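You operate a simulated robot arm through the tools that you are given. There is no shell and no other tool. Be economical: measure what you need, move in short steps, check, and stop when the job is done.

Carry out the task below with a simulated robot arm. There is one attempt and no reset: what you move stays moved.

TASK
Take the orange tag and leave it on the orange cartridge.
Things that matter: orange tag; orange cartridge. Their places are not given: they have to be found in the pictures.

It is judged by the outcome, as a careful person would: the job done as asked, and still so three seconds after it is handed in. It fails if anything else is knocked over, pushed out of place, dropped, spilled or broken.

THE ROBOT
A 7-joint arm with a two-finger parallel gripper, fixed in place. Base frame: the origin is at the foot of the arm, x ahead of it, y to its left, z up; the work surface is at about z = 0. Lengths are in m, angles in rad, forces in N, time in s.
With the tool pointing down near the work surface it reaches from about 0.24 to 0.62 m from the base axis. Its first joint turns from -1.152 to 1.152 rad. Payload 2.6 kg.
Tool frame: the origin (TCP) lies between the finger pads and is the grasp point; the fingertips stand 0.03 m ahead of it; z points along the fingers, y is the line along which they close. The gripper opens to 0.094 m. The fingers are 0.028 m wide and 0.01 m thick; the gripper's body (0.05 by 0.096 m) begins 0.055 m behind the TCP.
Orientation is that of the tool frame in the base frame, as a unit quaternion [w, x, y, z]. With the fingers straight down and closing along the base's y, the tool's x points along the base's -x, its y along +y and its z along -z.

THE INTERFACE
- The arm moves only by the tool move_arm. Its argument "plan" is a list of rows, each a list of 4 numbers: the shift along the tool's x, y, z in m, then the turn about the tool's z in rad. In form: [[x, y, z, yaw], ...]. A call has 1 to 8 rows; each row shifts and turns the commanded pose from where the row before left it, along the tool's axes as they then stand. "hand" is the opening, from 0 (shut) to 1 (fully open), set as the call begins (left out, the last holds). A row lasts 0.2 s, in which the tool goes at most 0.05 m and 0.15 rad; a call with a longer step from one row to the next is refused whole, and so is a gripper value outside its range. A pose out of reach is approached as far as the arm can. The call stops where the force on the tool passes 40 N (or 10 N more than at its start, if that is more) or the arm is blocked; 0.2 s more then pass. The fingers move at their own pace (about 0.072 m/s each) and stop on an object; they squeeze with about 31 N. The grip force told is the motor's: it shows also when the fingers shut on nothing. Time passes only in rows, and 0.2 s behind the last, so rows that do not move let the fingers close. It gives the time, the measured TCP pose, the force on the tool (base axes), the opening and the grip force at its end, in the units of the frame above (readings bear some noise), and new pictures: "pictures" is both (left out), scene, wrist or none.
- Cameras (640 x 400 px; columns grow to the right, rows downward): "scene" is fixed at [0.0223, 0.4232, 0.5628]; the picture's right is [-0.88, -0.48, 0.00], its down [-0.28, 0.51, -0.81] and it looks along [0.39, -0.71, -0.58] (base axes); focal length 360 px, centre (320, 200). "wrist" rides on the gripper at [-0.037, 0, -0.058] in the tool frame; the picture's right is [0.00, -1.00, 0.00], its down [0.97, 0.00, -0.24] and it looks along [0.24, 0.00, 0.97] (tool axes); focal length 218 px, centre (320, 200).
- locate(camera, pixels): for up to 12 pixels [column, row] of the newest picture of that camera ("zoom" is the newest enlarged one), the place [x, y, z] in the base frame of the surface seen there, good to about 0.002 m. No time passes.
- enlarge(camera, box): a new picture of the part [left, top, right, bottom] of that camera's present view, enlarged. No time passes.
- close_job(): hands the job in; it is judged then, once.

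Work in short steps. Measure before you move; look again where a grasp or a placing could have gone wrong, and mend it. You have 60 turns and 100 pictures in all, the two below and enlarged ones among them. Open the gripper and draw the arm clear of the work before you hand the job in, unless the task says otherwise; then end with one line.

The tools are called after "Emit:" by a JSON object that holds its "op" and its "data". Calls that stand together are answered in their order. move_arm: Moves the arm, as the interface text tells. Its arguments: {"type":"object","properties":{"plan":{"type":"array","items":{"type":"array","items":{"type":"number"}}},"hand":{"type":"number"},"pictures":{"type":"string","enum":["both","scene","wrist","none"]}},"required":["plan"]} The other tools are called the same way: locate (camera, pixels) gives the place of the surface under pixels of a picture; enlarge (camera, box) takes an enlarged picture of a part of a camera's view; close_job () hands the job in.

At the start:

```text
t: 0.0
tcp_pos: [0.4092, -0.1213, 0.2875]
tool_rot: [0.0, 0.0, 1.0, 0.0]
force: [-0.1, -0.2, 0.5]
finger_gap: 0.0939
grasp_force: 0.0
```

scene: 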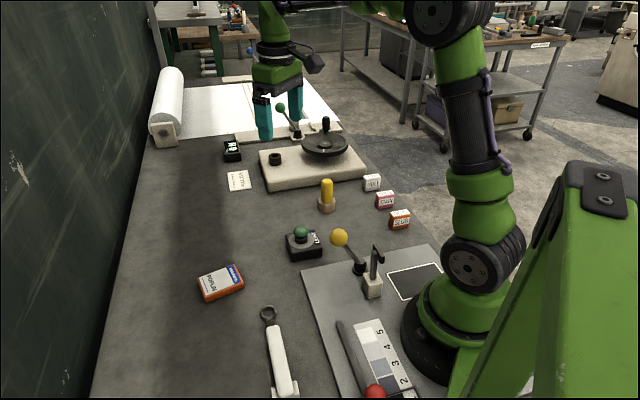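
wrist: 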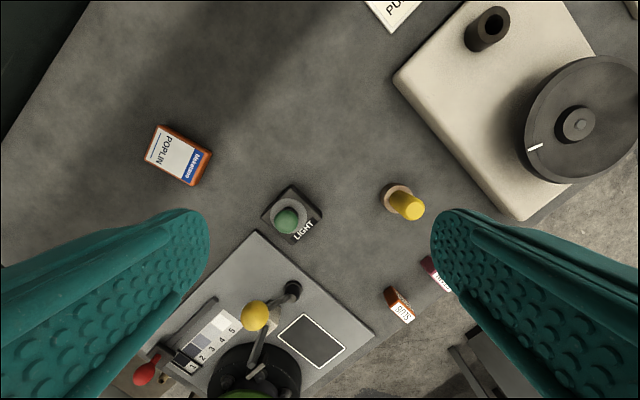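

The scene shows an orange-edged box at (220,282) and small tags at (372,183), (385,200), (400,219). I enlarge both areas to identify them.

Emit:
{"op": "enlarge", "data": {"camera": "scene", "box": [340, 160, 440, 240]}}

Emit:
{"op": "enlarge", "data": {"camera": "scene", "box": [180, 240, 280, 310]}}

Emit:
{"op": "locate", "data": {"camera": "scene", "pixels": [[391, 211], [408, 210], [410, 217], [392, 218], [391, 227], [408, 226], [197, 278], [236, 263], [243, 284], [205, 297], [220, 280], [385, 193]]}}

```text
5.00 times, centred on (390, 200) of scene
```

zoom: 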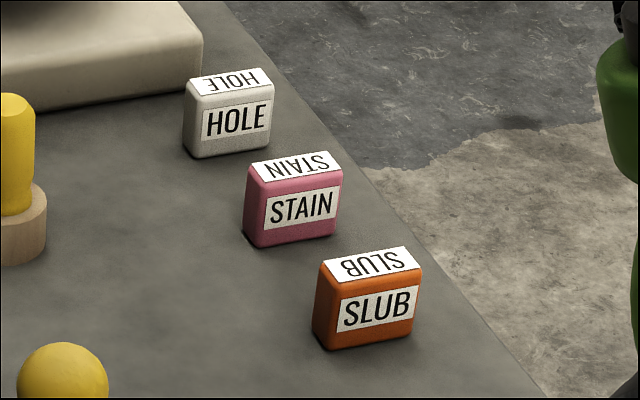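

```text
5.71 times, centred on (230, 275) of scene
```

zoom: 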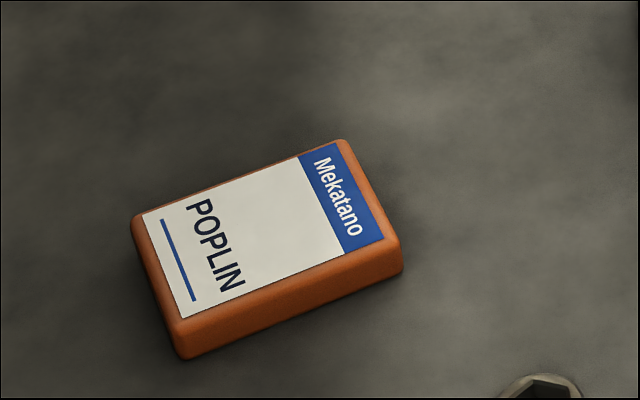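

```text
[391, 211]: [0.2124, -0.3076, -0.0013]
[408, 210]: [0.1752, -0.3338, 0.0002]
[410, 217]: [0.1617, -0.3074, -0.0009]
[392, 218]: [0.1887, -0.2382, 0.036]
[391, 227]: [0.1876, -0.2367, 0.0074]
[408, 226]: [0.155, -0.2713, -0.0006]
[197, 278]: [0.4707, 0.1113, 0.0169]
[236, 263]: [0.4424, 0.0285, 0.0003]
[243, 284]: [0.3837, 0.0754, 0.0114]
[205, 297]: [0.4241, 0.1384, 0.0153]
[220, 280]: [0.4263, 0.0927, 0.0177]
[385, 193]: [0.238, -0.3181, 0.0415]
```

The orange tag is "SLUB" near (400,219); the cartridge is the POPLIN box. I enlarge the tag further and measure it.

Emit:
{"op": "enlarge", "data": {"camera": "scene", "box": [376, 204, 424, 234]}}

Emit:
{"op": "enlarge", "data": {"camera": "wrist", "box": [370, 240, 466, 330]}}

```text
13.33 times, centred on (400, 219) of scene
```

zoom: 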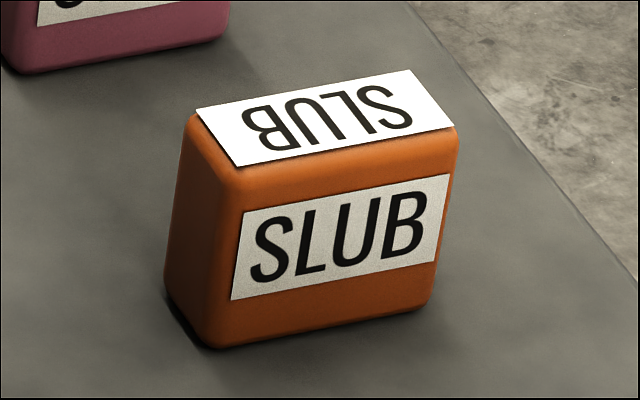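

```text
4.44 times, centred on (418, 285) of wrist
```

zoom: 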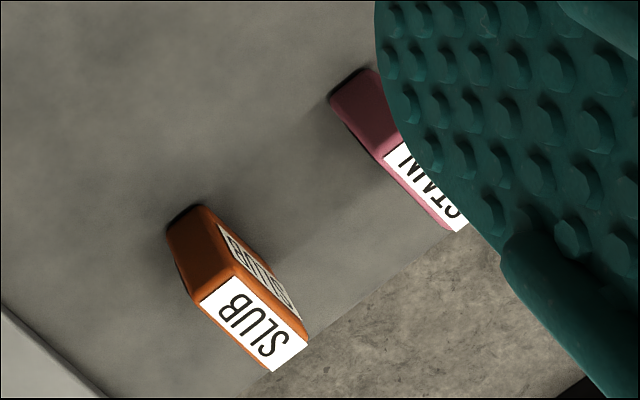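

I locate the tag's top corners in the wrist enlargement (203,303), (236,278), (305,341), (274,369), plus the same points in the scene picture.

Emit:
{"op": "locate", "data": {"camera": "zoom", "pixels": [[206, 303], [236, 282], [302, 341], [273, 366], [255, 323], [180, 270], [200, 215], [365, 80], [400, 150]]}}

Emit:
{"op": "locate", "data": {"camera": "scene", "pixels": [[392, 213], [406, 210.5], [409, 213], [394, 215.5], [400.5, 212.8], [393.5, 228]]}}

```text
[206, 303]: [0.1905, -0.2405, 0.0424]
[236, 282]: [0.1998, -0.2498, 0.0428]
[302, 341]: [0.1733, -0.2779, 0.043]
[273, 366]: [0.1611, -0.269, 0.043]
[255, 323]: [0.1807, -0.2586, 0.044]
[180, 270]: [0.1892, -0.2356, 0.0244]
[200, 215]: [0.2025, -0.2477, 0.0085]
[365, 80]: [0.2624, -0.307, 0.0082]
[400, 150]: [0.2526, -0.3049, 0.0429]
```

```text
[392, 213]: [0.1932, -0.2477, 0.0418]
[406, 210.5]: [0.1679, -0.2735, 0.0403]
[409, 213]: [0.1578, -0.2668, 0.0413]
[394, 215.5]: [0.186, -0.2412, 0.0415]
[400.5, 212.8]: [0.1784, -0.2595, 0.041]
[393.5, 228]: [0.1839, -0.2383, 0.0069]
```

Tag centre is about (0.180,-0.259), top z 0.042, thin across the (0.7,-0.7) direction. I check tall neighbours and the cartridge's corners before moving.

Emit:
{"op": "locate", "data": {"camera": "scene", "pixels": [[339, 237], [326, 182], [327, 205], [377, 250], [303, 232], [371, 180], [325, 125]]}}

Emit:
{"op": "locate", "data": {"camera": "wrist", "pixels": [[160, 130], [206, 154], [190, 182], [148, 157], [177, 157]]}}

Emit:
{"op": "enlarge", "data": {"camera": "wrist", "box": [128, 115, 224, 195]}}

```text
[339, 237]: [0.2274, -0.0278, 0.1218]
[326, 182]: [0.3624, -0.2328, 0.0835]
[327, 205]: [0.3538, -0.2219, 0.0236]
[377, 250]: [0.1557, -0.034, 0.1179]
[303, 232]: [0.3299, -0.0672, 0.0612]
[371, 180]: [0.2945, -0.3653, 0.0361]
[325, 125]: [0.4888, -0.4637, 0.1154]
```

```text
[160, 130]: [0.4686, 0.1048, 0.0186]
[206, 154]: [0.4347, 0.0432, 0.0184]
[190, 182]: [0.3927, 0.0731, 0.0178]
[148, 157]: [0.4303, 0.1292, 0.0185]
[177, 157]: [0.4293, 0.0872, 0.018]
```

```text
5.00 times, centred on (176, 155) of wrist
```

zoom: 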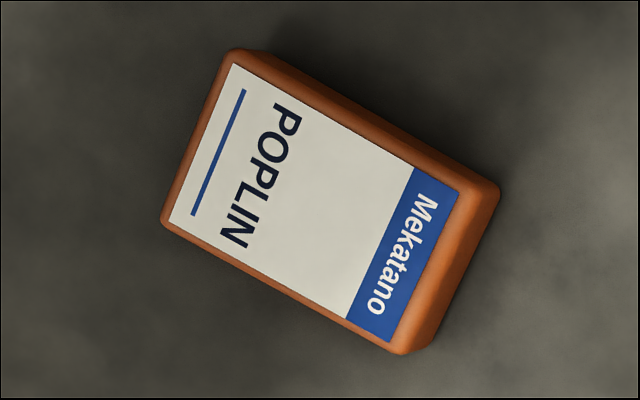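

Cartridge centre is about (0.431,0.088), top z 0.018. I travel high to above the tag, then turn -0.785 with the gripper half open.

Emit:
{"op": "move_arm", "data": {"plan": [[0.0382, -0.023, 0, 0], [0.0382, -0.023, 0, 0], [0.0382, -0.023, 0, 0], [0.0382, -0.023, 0, 0], [0.0382, -0.023, 0, 0], [0.0382, -0.023, 0, 0]], "hand": 0.58, "pictures": "none"}}

Emit:
{"op": "move_arm", "data": {"plan": [[0, 0, 0, -0.131], [0, 0, 0, -0.131], [0, 0, 0, -0.131], [0, 0, 0, -0.131], [0, 0, 0, -0.131], [0, 0, 0, -0.13], [0, 0, 0, 0]]}}

```text
t: 1.4
tcp_pos: [0.1802, -0.2601, 0.2869]
tool_rot: [0.0, 0.0, 1.0, 0.0]
force: [0.3, 0.3, 0.5]
finger_gap: 0.0545
grasp_force: 0.1
```

```text
t: 3.0
tcp_pos: [0.1806, -0.2603, 0.288]
tool_rot: [-0.001, -0.383, 0.924, 0.0]
force: [0.3, 0.2, 0.4]
finger_gap: 0.0546
grasp_force: 0.1
```

scene: 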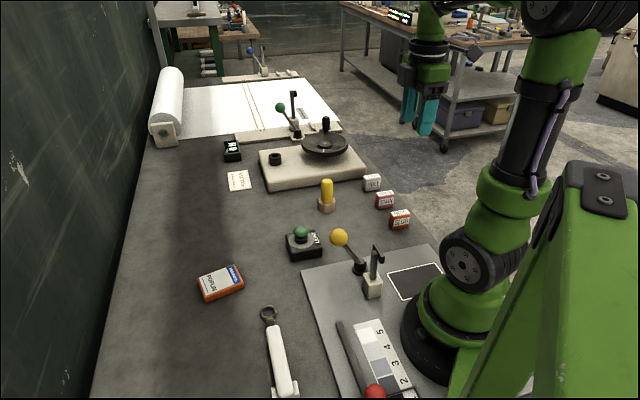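
wrist: 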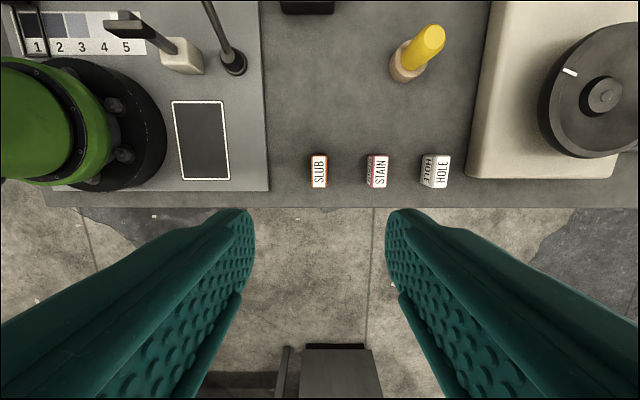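

The tag is square to the fingers at wrist (319,170). I re-measure it from here.

Emit:
{"op": "enlarge", "data": {"camera": "wrist", "box": [287, 150, 351, 190]}}

Emit:
{"op": "locate", "data": {"camera": "zoom", "pixels": [[320, 60], [320, 200], [320, 350], [260, 200], [380, 200], [260, 350], [380, 350]]}}

```text
10.00 times, centred on (319, 170) of wrist
```

zoom: 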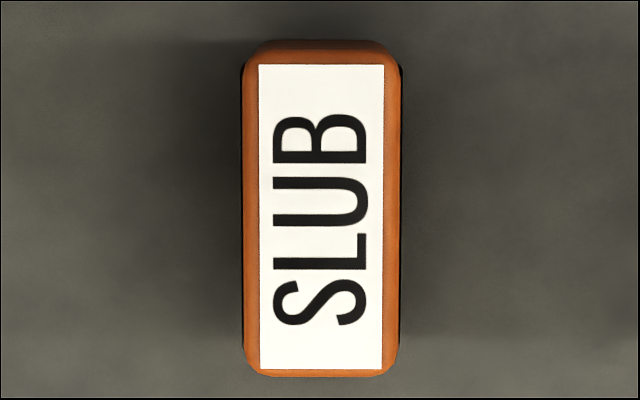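

```text
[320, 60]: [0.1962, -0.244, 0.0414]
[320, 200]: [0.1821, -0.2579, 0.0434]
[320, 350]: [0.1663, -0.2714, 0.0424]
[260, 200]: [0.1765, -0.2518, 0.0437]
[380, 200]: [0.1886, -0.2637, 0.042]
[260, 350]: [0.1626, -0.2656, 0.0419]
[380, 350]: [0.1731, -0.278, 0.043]
```

Tag centre (0.1805,-0.259) lies under the TCP. I descend.

Emit:
{"op": "move_arm", "data": {"plan": [[0, 0, 0.045, 0], [0, 0, 0.045, 0], [0, 0, 0.045, 0], [0, 0, 0.045, 0], [0, 0, 0.025, 0], [0, 0, 0, 0]]}}

```text
t: 4.4
tcp_pos: [0.1795, -0.2601, 0.0844]
tool_rot: [-0.001, -0.383, 0.924, 0.0]
force: [0.5, 0.4, 0.0]
finger_gap: 0.0545
grasp_force: 0.1
```

scene: 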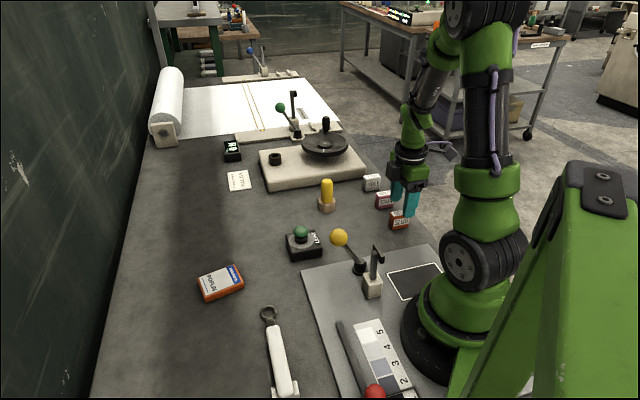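
wrist: 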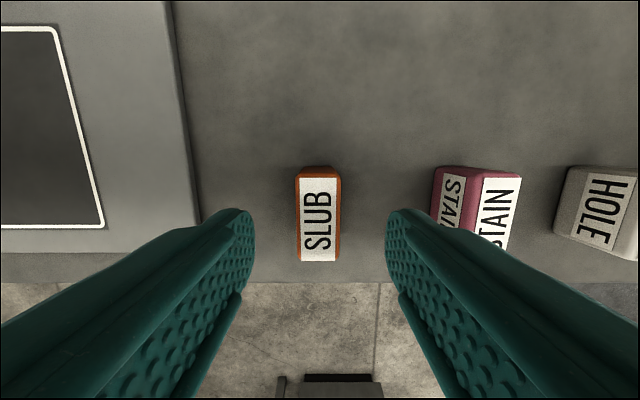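

The tag sits between the fingers with clearance on both sides. I go down to TCP z ≈ 0.035.

Emit:
{"op": "move_arm", "data": {"plan": [[0, 0, 0.025, 0], [0, 0, 0.024, 0], [0, 0, 0, 0]]}}

```text
t: 5.2
tcp_pos: [0.1802, -0.2587, 0.0343]
tool_rot: [0.0, -0.382, 0.924, 0.001]
force: [0.4, 0.1, 0.7]
finger_gap: 0.0544
grasp_force: 0.0
```

scene: 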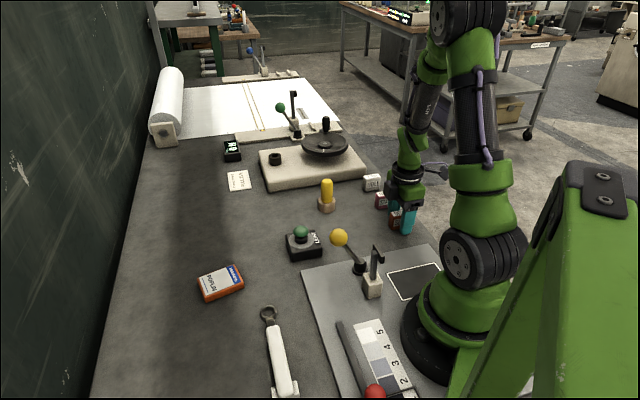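
wrist: 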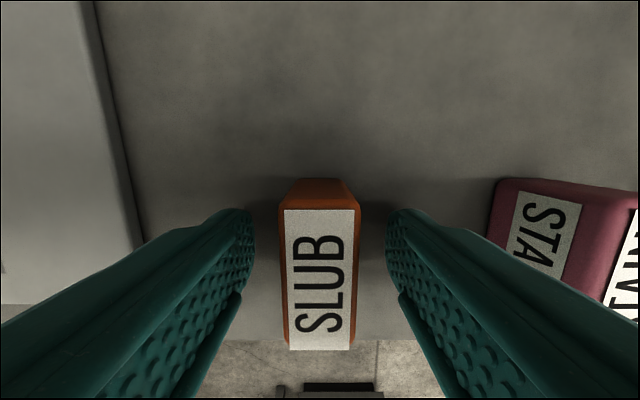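

The tag is bracketed by the fingers; I close and wait.

Emit:
{"op": "move_arm", "data": {"plan": [[0, 0, 0, 0], [0, 0, 0, 0], [0, 0, 0, 0]], "hand": 0, "pictures": "none"}}

Emit:
{"op": "move_arm", "data": {"plan": [[0, 0, -0.02, 0], [0, 0, -0.04, 0], [0, 0, -0.045, 0], [0, 0, -0.045, 0], [0, 0, -0.045, 0], [0, 0, 0, 0]]}}

```text
t: 6.0
tcp_pos: [0.1799, -0.2583, 0.0346]
tool_rot: [0.0, -0.382, 0.924, 0.0]
force: [0.2, 0.2, -0.6]
finger_gap: 0.0256
grasp_force: 30.8
```

```text
t: 7.4
tcp_pos: [0.1809, -0.259, 0.2319]
tool_rot: [0.001, -0.383, 0.924, 0.0]
force: [-0.1, -0.2, 0.2]
finger_gap: 0.0256
grasp_force: 31.5
```

scene: 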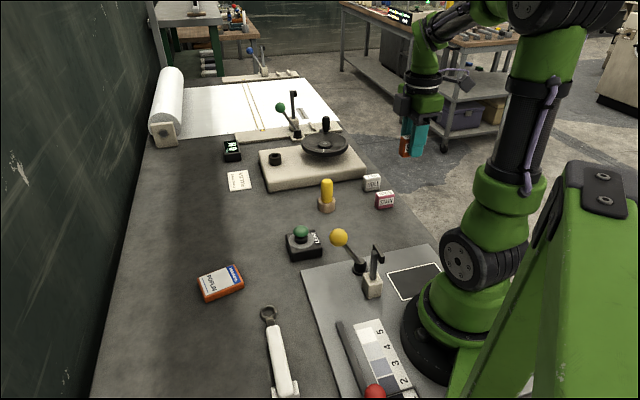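
wrist: 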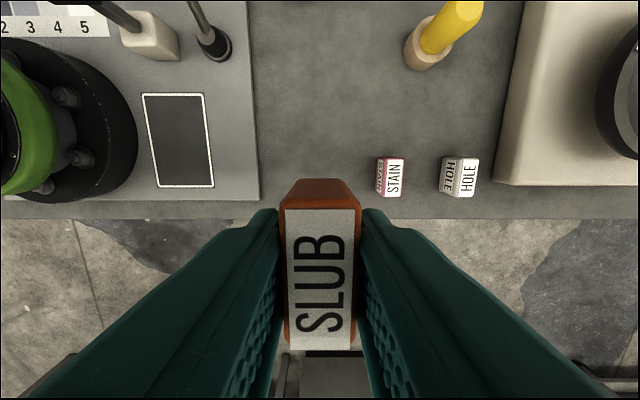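

The tag is held (gap 0.0256, 31 N) and the neighbours are undisturbed. I carry it high toward the cartridge.

Emit:
{"op": "move_arm", "data": {"plan": [[-0.0422, 0.0069, 0, 0], [-0.0422, 0.0069, 0, 0], [-0.0422, 0.0069, 0, 0], [-0.0422, 0.0069, 0, 0], [-0.0422, 0.0069, 0, 0], [-0.0422, 0.0069, 0, 0], [-0.0422, 0.0069, 0, 0], [-0.0422, 0.0069, 0, 0]], "pictures": "none"}}

Emit:
{"op": "move_arm", "data": {"plan": [[-0.0422, 0.0069, 0, 0], [-0.0422, 0.0069, 0, 0], [0, 0, 0, -0.12], [0, 0, 0, -0.115], [0, 0, 0, 0]]}}

```text
t: 9.2
tcp_pos: [0.3805, 0.0192, 0.2255]
tool_rot: [-0.001, -0.382, 0.924, 0.001]
force: [0.0, 0.3, 0.1]
finger_gap: 0.0253
grasp_force: 31.4
```

```text
t: 10.4
tcp_pos: [0.4292, 0.0866, 0.2276]
tool_rot: [0.0, -0.489, 0.872, 0.001]
force: [0.4, 0.2, -0.1]
finger_gap: 0.0254
grasp_force: 30.9
```

scene: 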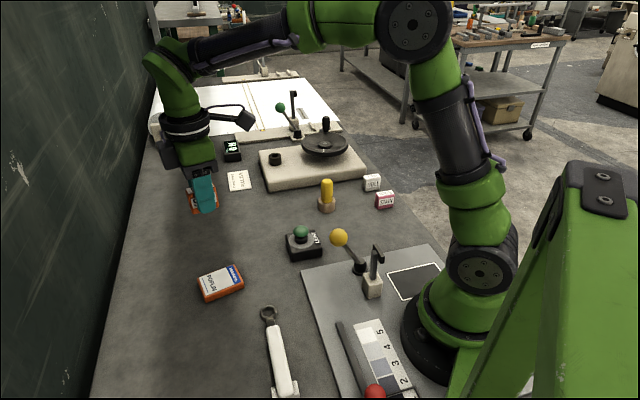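
wrist: 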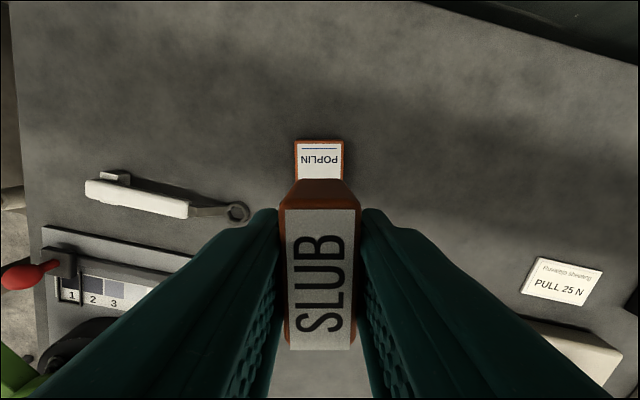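

Aligned above the cartridge (wrist (319,160)). I descend to z≈0.075 and check.

Emit:
{"op": "move_arm", "data": {"plan": [[0, 0, 0.04, 0], [0, 0, 0.04, 0], [0, 0, 0.04, 0], [0, 0, 0.03, 0], [0, 0, 0, 0]]}}

Emit:
{"op": "enlarge", "data": {"camera": "scene", "box": [160, 220, 288, 310]}}

```text
t: 11.6
tcp_pos: [0.429, 0.089, 0.0768]
tool_rot: [0.0, -0.489, 0.873, 0.0]
force: [0.0, 0.5, -0.4]
finger_gap: 0.0254
grasp_force: 31.2
```

scene: 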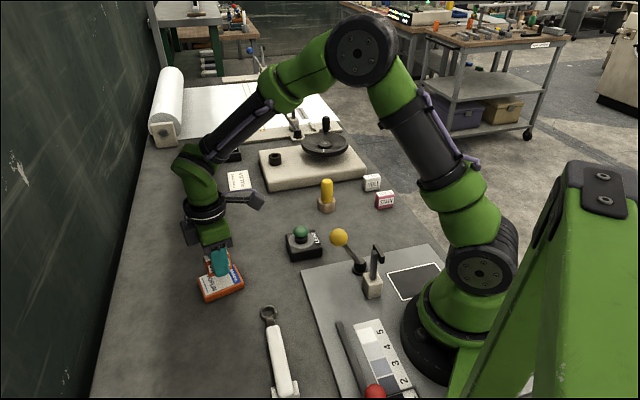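
wrist: 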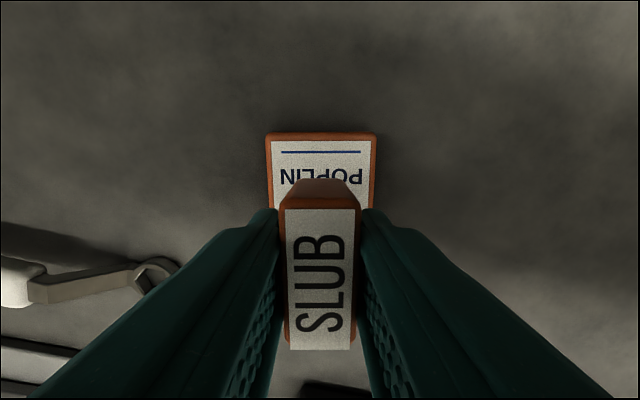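

```text
4.44 times, centred on (224, 265) of scene
```

zoom: 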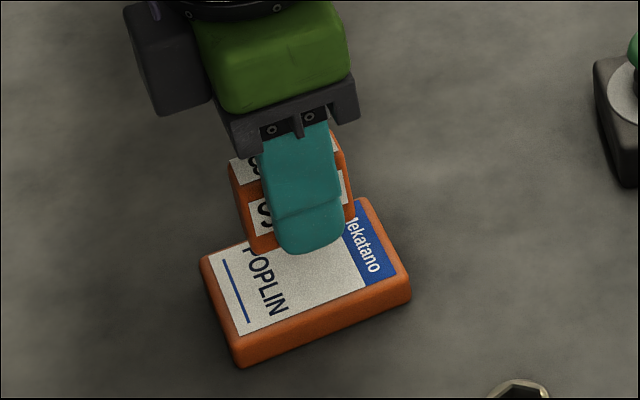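

Good alignment. I lower in small steps to about z=0.054.

Emit:
{"op": "move_arm", "data": {"plan": [[0, 0, 0.01, 0], [0, 0, 0.007, 0], [0, 0, 0.004, 0], [0, 0, 0, 0]], "pictures": "scene"}}

Emit:
{"op": "enlarge", "data": {"camera": "scene", "box": [160, 220, 288, 310]}}

```text
t: 12.6
tcp_pos: [0.4279, 0.0858, 0.0574]
tool_rot: [0.0, -0.488, 0.873, 0.0]
force: [-0.1, -0.6, -0.9]
finger_gap: 0.0255
grasp_force: 31.0
```

scene: 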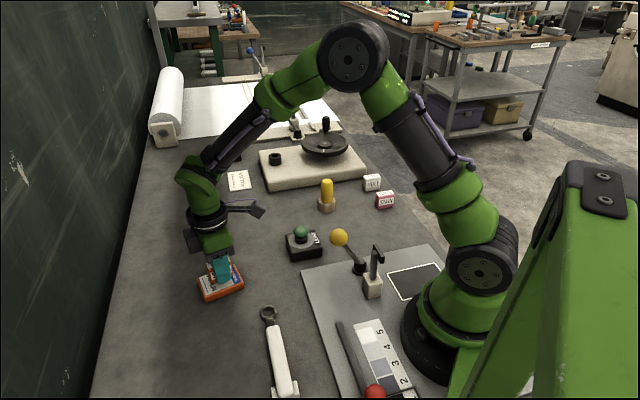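

```text
4.44 times, centred on (224, 265) of scene
```

zoom: 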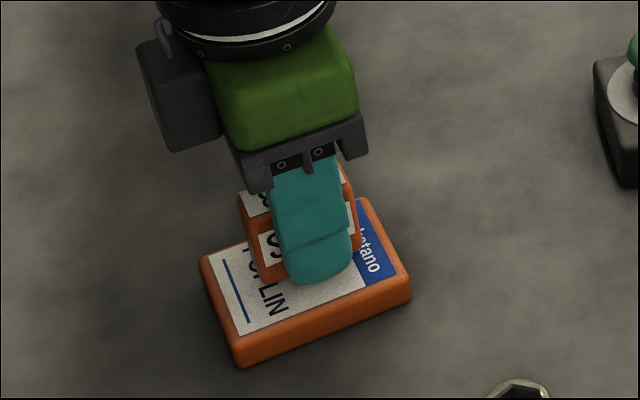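

No contact yet (force ~0); I lower by 2 mm steps.

Emit:
{"op": "move_arm", "data": {"plan": [[0, 0, 0.002, 0], [0, 0, 0, 0]], "pictures": "none"}}

Emit:
{"op": "move_arm", "data": {"plan": [[0, 0, 0.0015, 0], [0, 0, 0, 0]], "pictures": "none"}}

```text
t: 13.2
tcp_pos: [0.4298, 0.0874, 0.0552]
tool_rot: [0.0, -0.488, 0.873, 0.0]
force: [0.0, 0.1, -0.7]
finger_gap: 0.0255
grasp_force: 31.0
```

```text
t: 13.8
tcp_pos: [0.4297, 0.0867, 0.0536]
tool_rot: [0.0, -0.489, 0.872, 0.0]
force: [0.5, 0.7, -0.1]
finger_gap: 0.0254
grasp_force: 30.9
```

Emit:
{"op": "move_arm", "data": {"plan": [[0, 0, 0.001, 0], [0, 0, 0, 0]], "pictures": "none"}}

Emit:
{"op": "enlarge", "data": {"camera": "scene", "box": [190, 245, 254, 290]}}

```text
t: 14.4
tcp_pos: [0.4291, 0.0875, 0.0532]
tool_rot: [0.0, -0.488, 0.873, 0.0]
force: [-2.0, -0.6, 7.2]
finger_gap: 0.0254
grasp_force: 30.4
```

```text
8.89 times, centred on (222, 268) of scene
```

zoom: 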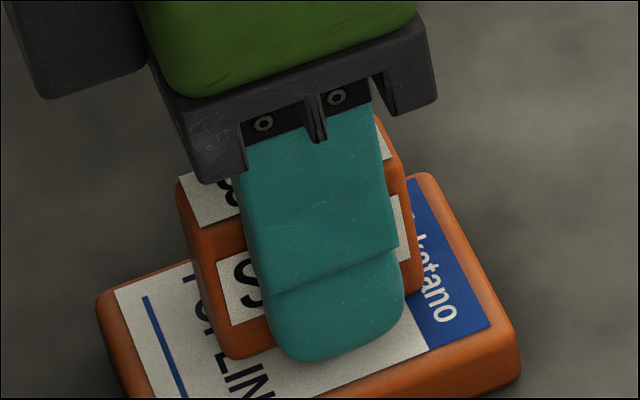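

Contact is made (7 N upward). I release gently to a moderate opening.

Emit:
{"op": "move_arm", "data": {"plan": [[0, 0, 0, 0], [0, 0, 0, 0], [0, 0, 0, 0]], "hand": 0.6}}

```text
t: 15.2
tcp_pos: [0.4293, 0.0876, 0.0523]
tool_rot: [0.0, -0.488, 0.873, 0.0]
force: [-0.8, -0.1, 0.2]
finger_gap: 0.0565
grasp_force: 0.1
```

scene: 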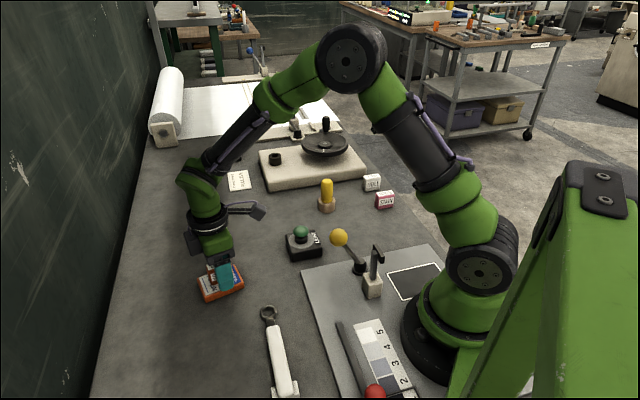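
wrist: 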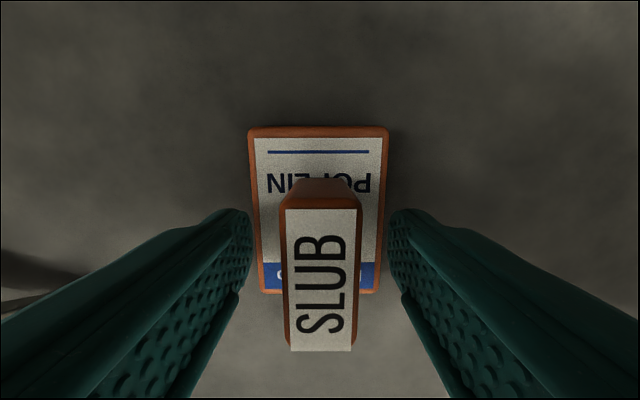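

The tag stands on the cartridge with the fingers clear on both sides; I rise straight up and then check.

Emit:
{"op": "move_arm", "data": {"plan": [[0, 0, -0.02, 0], [0, 0, -0.04, 0], [0, 0, -0.045, 0], [0, 0, -0.045, 0], [0, 0, -0.045, 0], [0, 0, 0, 0]]}}

Emit:
{"op": "enlarge", "data": {"camera": "scene", "box": [160, 220, 288, 310]}}

```text
t: 16.6
tcp_pos: [0.4297, 0.0887, 0.2488]
tool_rot: [0.0, -0.489, 0.872, 0.0]
force: [0.3, -0.1, -0.7]
finger_gap: 0.0565
grasp_force: 0.1
```

scene: 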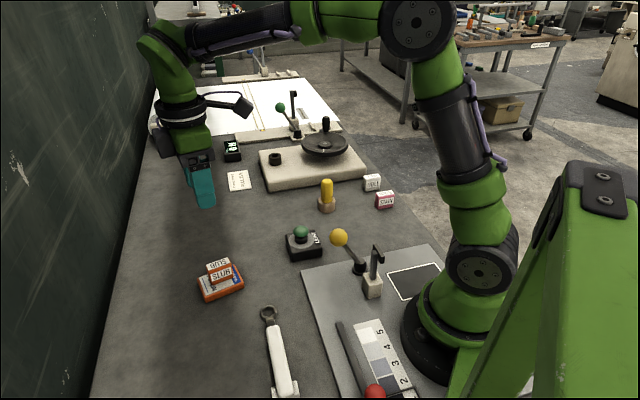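
wrist: 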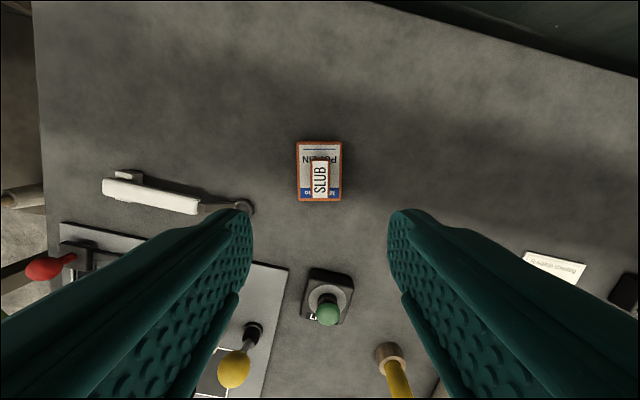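

```text
4.44 times, centred on (224, 265) of scene
```

zoom: 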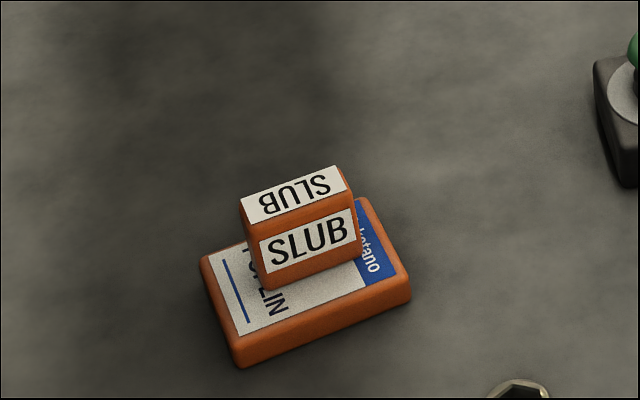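

The tag stands square on the cartridge, the gripper is open and high above the work, and everything else is in place. I hand in.

Emit:
{"op": "close_job", "data": {}}

```text
The job is handed in.
```

The orange tag ("SLUB") is standing upright on the orange cartridge ("POPLIN"), and the pictures show nothing else disturbed.
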